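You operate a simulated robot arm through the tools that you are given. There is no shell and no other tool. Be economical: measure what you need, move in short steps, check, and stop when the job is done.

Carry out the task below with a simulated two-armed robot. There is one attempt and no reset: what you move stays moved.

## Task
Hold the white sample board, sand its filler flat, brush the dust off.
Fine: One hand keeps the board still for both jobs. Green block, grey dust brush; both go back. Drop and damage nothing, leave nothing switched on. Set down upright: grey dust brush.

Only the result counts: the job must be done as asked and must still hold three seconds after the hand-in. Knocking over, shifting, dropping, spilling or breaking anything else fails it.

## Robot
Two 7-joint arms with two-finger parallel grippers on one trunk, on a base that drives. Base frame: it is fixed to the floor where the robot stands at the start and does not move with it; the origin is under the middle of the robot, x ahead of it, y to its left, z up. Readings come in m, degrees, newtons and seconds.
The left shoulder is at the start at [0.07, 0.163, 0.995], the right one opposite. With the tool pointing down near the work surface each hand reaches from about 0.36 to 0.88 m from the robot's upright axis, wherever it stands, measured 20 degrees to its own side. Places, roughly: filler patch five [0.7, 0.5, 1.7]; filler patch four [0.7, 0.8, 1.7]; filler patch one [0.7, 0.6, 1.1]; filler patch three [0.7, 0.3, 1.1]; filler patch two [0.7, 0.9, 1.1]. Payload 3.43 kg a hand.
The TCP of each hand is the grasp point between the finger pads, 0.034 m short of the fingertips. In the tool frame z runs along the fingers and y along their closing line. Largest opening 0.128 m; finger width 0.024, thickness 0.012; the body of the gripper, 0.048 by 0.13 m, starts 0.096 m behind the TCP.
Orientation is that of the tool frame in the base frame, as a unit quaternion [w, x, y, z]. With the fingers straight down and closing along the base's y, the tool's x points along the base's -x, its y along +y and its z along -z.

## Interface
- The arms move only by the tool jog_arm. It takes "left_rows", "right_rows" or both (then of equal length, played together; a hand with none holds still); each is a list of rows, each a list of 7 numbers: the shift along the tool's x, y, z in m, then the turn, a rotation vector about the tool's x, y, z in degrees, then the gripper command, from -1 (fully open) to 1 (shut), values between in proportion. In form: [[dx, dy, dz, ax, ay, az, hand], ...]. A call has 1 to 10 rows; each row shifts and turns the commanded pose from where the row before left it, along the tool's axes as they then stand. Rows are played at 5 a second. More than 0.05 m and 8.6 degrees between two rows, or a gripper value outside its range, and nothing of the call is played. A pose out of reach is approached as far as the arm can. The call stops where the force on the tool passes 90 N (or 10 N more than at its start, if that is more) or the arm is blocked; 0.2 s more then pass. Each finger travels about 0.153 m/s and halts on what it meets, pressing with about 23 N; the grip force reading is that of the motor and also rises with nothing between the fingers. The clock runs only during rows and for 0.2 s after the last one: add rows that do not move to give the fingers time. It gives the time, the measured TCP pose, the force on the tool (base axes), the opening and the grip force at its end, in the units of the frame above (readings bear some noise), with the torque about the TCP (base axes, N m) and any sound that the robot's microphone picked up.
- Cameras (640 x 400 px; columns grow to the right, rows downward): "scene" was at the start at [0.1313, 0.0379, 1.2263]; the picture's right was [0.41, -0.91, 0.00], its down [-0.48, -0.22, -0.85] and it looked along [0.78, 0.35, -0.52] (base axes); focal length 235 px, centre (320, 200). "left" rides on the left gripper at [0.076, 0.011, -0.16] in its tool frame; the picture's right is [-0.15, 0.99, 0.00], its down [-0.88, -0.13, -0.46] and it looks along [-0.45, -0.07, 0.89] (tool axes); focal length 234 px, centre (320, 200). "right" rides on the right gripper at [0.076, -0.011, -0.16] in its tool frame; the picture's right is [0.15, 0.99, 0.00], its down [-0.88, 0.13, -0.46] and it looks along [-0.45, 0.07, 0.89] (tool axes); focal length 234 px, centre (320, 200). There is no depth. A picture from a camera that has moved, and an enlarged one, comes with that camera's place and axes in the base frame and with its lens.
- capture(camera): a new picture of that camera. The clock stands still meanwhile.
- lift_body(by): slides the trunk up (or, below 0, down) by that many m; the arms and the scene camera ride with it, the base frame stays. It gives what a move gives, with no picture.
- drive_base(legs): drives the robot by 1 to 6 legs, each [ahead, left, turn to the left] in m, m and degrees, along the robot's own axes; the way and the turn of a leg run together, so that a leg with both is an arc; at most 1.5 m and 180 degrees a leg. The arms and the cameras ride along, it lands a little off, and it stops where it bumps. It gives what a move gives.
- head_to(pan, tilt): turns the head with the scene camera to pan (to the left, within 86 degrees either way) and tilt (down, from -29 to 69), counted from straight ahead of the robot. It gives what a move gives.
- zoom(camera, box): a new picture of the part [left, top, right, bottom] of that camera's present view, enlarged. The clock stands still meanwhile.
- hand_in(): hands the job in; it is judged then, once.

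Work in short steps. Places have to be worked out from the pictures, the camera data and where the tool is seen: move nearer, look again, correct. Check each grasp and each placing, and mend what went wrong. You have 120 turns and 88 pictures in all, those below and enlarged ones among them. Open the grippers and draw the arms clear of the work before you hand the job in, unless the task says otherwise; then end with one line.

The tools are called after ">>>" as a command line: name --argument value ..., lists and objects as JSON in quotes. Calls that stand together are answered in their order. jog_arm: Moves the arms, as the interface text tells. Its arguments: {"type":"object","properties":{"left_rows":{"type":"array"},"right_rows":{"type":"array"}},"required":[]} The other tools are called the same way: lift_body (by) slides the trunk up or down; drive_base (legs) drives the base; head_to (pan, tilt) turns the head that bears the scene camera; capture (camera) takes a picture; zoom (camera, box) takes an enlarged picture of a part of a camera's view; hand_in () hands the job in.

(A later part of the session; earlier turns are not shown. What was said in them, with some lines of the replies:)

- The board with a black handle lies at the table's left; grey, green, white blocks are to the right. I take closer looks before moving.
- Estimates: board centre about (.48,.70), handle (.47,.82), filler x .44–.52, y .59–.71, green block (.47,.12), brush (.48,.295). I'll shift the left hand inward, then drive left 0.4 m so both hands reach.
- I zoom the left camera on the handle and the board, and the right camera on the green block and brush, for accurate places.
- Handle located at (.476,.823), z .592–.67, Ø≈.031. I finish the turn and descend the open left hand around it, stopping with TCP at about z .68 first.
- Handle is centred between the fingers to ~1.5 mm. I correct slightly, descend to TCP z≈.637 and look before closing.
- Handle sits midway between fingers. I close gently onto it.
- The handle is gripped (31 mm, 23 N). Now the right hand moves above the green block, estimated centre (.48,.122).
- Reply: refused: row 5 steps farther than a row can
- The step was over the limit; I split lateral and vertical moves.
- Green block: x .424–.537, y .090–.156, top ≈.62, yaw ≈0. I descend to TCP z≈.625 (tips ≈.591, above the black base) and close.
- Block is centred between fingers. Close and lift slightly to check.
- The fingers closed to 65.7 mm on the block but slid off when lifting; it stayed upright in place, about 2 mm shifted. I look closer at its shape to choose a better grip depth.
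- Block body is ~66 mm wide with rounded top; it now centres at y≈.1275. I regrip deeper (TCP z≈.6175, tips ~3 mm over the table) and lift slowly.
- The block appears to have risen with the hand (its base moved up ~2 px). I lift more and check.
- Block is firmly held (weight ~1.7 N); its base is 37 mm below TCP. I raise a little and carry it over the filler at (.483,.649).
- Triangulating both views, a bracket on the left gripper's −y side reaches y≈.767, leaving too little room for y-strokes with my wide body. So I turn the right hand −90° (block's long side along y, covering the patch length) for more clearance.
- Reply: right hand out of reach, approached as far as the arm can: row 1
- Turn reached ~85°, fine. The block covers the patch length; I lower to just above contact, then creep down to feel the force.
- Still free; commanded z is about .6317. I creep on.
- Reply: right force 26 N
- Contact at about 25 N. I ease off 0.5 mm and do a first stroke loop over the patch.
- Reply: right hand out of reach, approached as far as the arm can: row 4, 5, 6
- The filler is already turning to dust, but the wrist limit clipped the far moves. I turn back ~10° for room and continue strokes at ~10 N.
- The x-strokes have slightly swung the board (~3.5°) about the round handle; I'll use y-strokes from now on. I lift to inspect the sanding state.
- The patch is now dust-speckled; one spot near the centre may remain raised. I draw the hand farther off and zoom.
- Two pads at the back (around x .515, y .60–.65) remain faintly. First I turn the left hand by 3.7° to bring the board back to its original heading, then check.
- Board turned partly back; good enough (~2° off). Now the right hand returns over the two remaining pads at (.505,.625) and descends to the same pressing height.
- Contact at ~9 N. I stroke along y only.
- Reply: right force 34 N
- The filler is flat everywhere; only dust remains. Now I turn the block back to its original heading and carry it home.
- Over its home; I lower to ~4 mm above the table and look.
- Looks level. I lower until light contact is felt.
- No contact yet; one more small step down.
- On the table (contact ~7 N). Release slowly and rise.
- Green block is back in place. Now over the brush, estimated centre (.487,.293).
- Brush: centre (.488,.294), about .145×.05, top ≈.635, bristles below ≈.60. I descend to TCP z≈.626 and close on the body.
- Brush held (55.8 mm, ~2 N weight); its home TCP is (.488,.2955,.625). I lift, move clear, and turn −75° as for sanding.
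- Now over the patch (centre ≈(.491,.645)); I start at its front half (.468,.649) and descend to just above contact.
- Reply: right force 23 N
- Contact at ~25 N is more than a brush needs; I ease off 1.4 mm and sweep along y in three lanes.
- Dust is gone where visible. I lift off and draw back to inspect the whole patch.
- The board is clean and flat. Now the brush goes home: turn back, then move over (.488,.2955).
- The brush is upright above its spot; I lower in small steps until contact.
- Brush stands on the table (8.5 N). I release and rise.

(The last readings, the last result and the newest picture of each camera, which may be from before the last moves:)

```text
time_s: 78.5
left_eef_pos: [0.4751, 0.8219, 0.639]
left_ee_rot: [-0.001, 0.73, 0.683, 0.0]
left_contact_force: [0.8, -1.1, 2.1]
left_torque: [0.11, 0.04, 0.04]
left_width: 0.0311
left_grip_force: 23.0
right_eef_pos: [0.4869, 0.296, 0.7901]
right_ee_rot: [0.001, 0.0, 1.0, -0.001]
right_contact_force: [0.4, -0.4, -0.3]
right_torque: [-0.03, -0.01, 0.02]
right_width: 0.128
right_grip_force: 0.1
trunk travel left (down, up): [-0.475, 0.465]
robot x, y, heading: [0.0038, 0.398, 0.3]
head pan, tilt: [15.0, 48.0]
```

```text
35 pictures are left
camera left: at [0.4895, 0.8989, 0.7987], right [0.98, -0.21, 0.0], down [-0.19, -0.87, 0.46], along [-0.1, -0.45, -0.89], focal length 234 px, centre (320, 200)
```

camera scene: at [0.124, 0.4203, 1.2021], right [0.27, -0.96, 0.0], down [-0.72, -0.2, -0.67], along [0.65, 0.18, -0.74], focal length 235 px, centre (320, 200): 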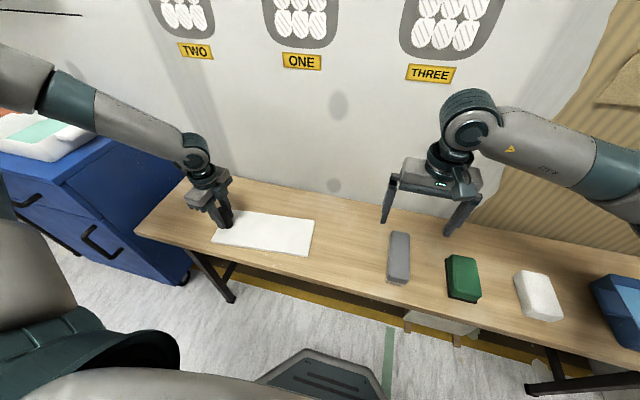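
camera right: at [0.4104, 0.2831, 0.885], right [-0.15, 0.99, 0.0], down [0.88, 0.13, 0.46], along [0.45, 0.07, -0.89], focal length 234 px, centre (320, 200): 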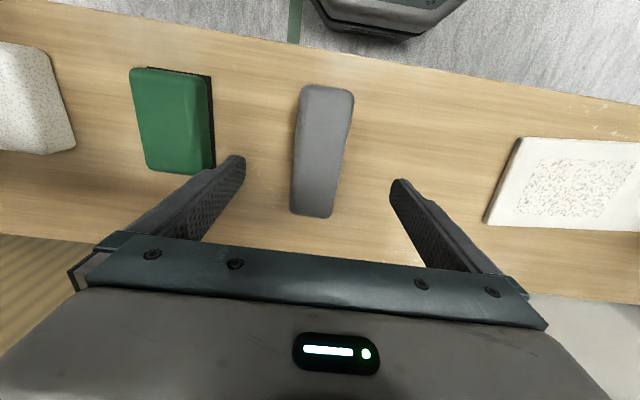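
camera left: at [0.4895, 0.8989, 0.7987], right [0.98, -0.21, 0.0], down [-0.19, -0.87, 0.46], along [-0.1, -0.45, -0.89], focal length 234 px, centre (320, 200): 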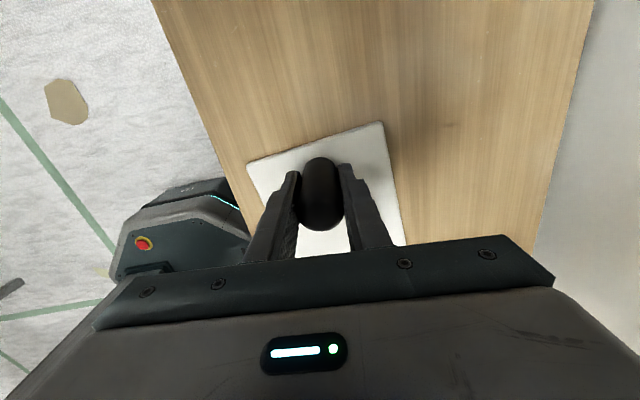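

Everything is home. I turn the board the last couple of degrees back, then release it and raise the left hand.

>>> jog_arm --left_rows '[[0, 0, 0, 0, 0, 1, 1], [0, 0, 0, 0, 0, 1, 1], [0, 0, 0, 0, 0, 0, 1]]'

>>> jog_arm --left_rows '[[0, 0, 0, 0, 0, 0, 0.45], [0, 0, 0, 0, 0, 0, 0.2], [0, 0, 0, 0, 0, 0, -0.3], [0, 0, 0, 0, 0, 0, -1], [0, 0, 0, 0, 0, 0, -1], [0, 0, -0.03, 0, 0, 0, -1], [0, 0, -0.045, 0, 0, 0, -1], [0, 0, -0.045, 0, 0, 0, -1], [0, 0, -0.045, 0, 0, 0, -1], [0, 0, -0.03, 0, 0, 0, -1]]'

>>> zoom --camera "scene" --box '[180, 180, 340, 280]'

>>> zoom --camera "scene" --box '[360, 215, 520, 315]'

```text
time_s: 79.3
left_eef_pos: [0.4748, 0.8222, 0.6389]
left_ee_rot: [0.0, 0.743, 0.669, 0.0]
left_contact_force: [-0.6, 0.2, 5.8]
left_torque: [-0.13, 0.11, 0.18]
left_width: 0.0312
left_grip_force: 23.0
right_eef_pos: [0.4876, 0.2945, 0.7898]
right_ee_rot: [0.0, -0.001, 1.0, 0.0]
right_contact_force: [-0.7, 0.4, 0.9]
right_torque: [0.0, 0.0, 0.03]
right_width: 0.1282
right_grip_force: 0.1
trunk travel left (down, up): [-0.475, 0.465]
robot x, y, heading: [-0.0014, 0.3978, 0.6]
head pan, tilt: [15.0, 48.0]
```

```text
time_s: 81.5
left_eef_pos: [0.474, 0.8215, 0.8344]
left_ee_rot: [0.0, 0.742, 0.67, 0.0]
left_contact_force: [0.6, -0.7, -0.6]
left_torque: [0.0, 0.02, -0.04]
left_width: 0.1281
left_grip_force: 0.0
right_eef_pos: [0.4861, 0.2962, 0.789]
right_ee_rot: [0.0, -0.001, 1.0, 0.0]
right_contact_force: [0.5, -0.6, 1.0]
right_torque: [0.03, 0.04, 0.0]
right_width: 0.1278
right_grip_force: 0.0
trunk travel left (down, up): [-0.475, 0.465]
robot x, y, heading: [-0.0008, 0.3966, 0.3]
head pan, tilt: [15.0, 48.0]
```

```text
4.00 times, centred on (260, 230) of scene
camera zoom: at [0.1238, 0.4204, 1.2021], right [0.27, -0.96, 0.0], down [-0.72, -0.2, -0.67], along [0.65, 0.18, -0.74], focal length 941 px, centre (560, 80)
```

zoom: 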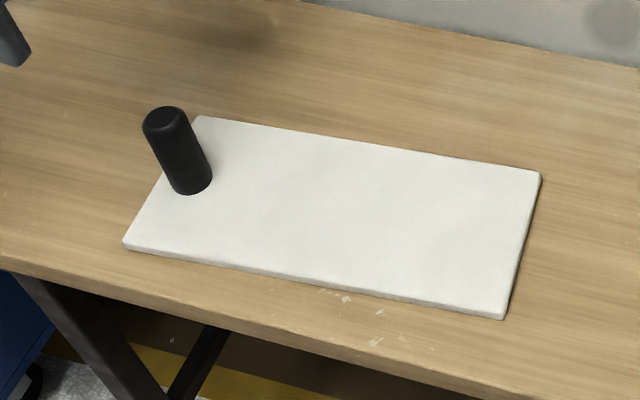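

```text
4.00 times, centred on (440, 265) of scene
camera zoom: at [0.1238, 0.4204, 1.2021], right [0.27, -0.96, 0.0], down [-0.72, -0.2, -0.67], along [0.65, 0.18, -0.74], focal length 941 px, centre (-160, -60)
```

zoom: 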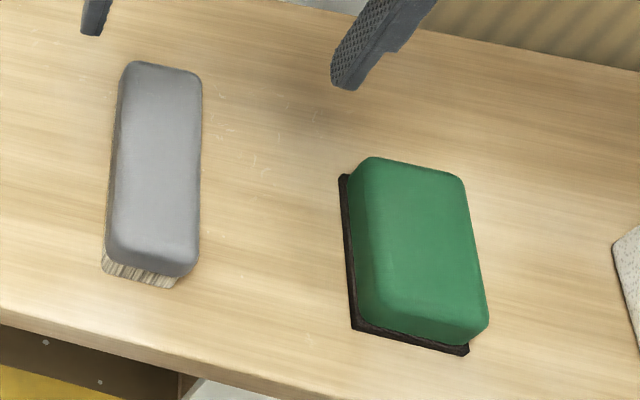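

The board lies almost exactly as at the start, clean and flat. Block and brush stand upright within a few mm of their places, and both hands are open and clear, so I hand in.

>>> hand_in

```text
The job is handed in.
```

I sanded the filler on the white board flat and brushed off the dust, and handed the job in. The left hand held the handle through both jobs, though the board swung about 4° on the round handle while sanding and I turned it back almost to its start. My first grip on the green block slipped as I lifted, and it settled upright about 4 mm off. The green block and grey brush are back upright within a few millimetres of their places, and both hands are open and clear.
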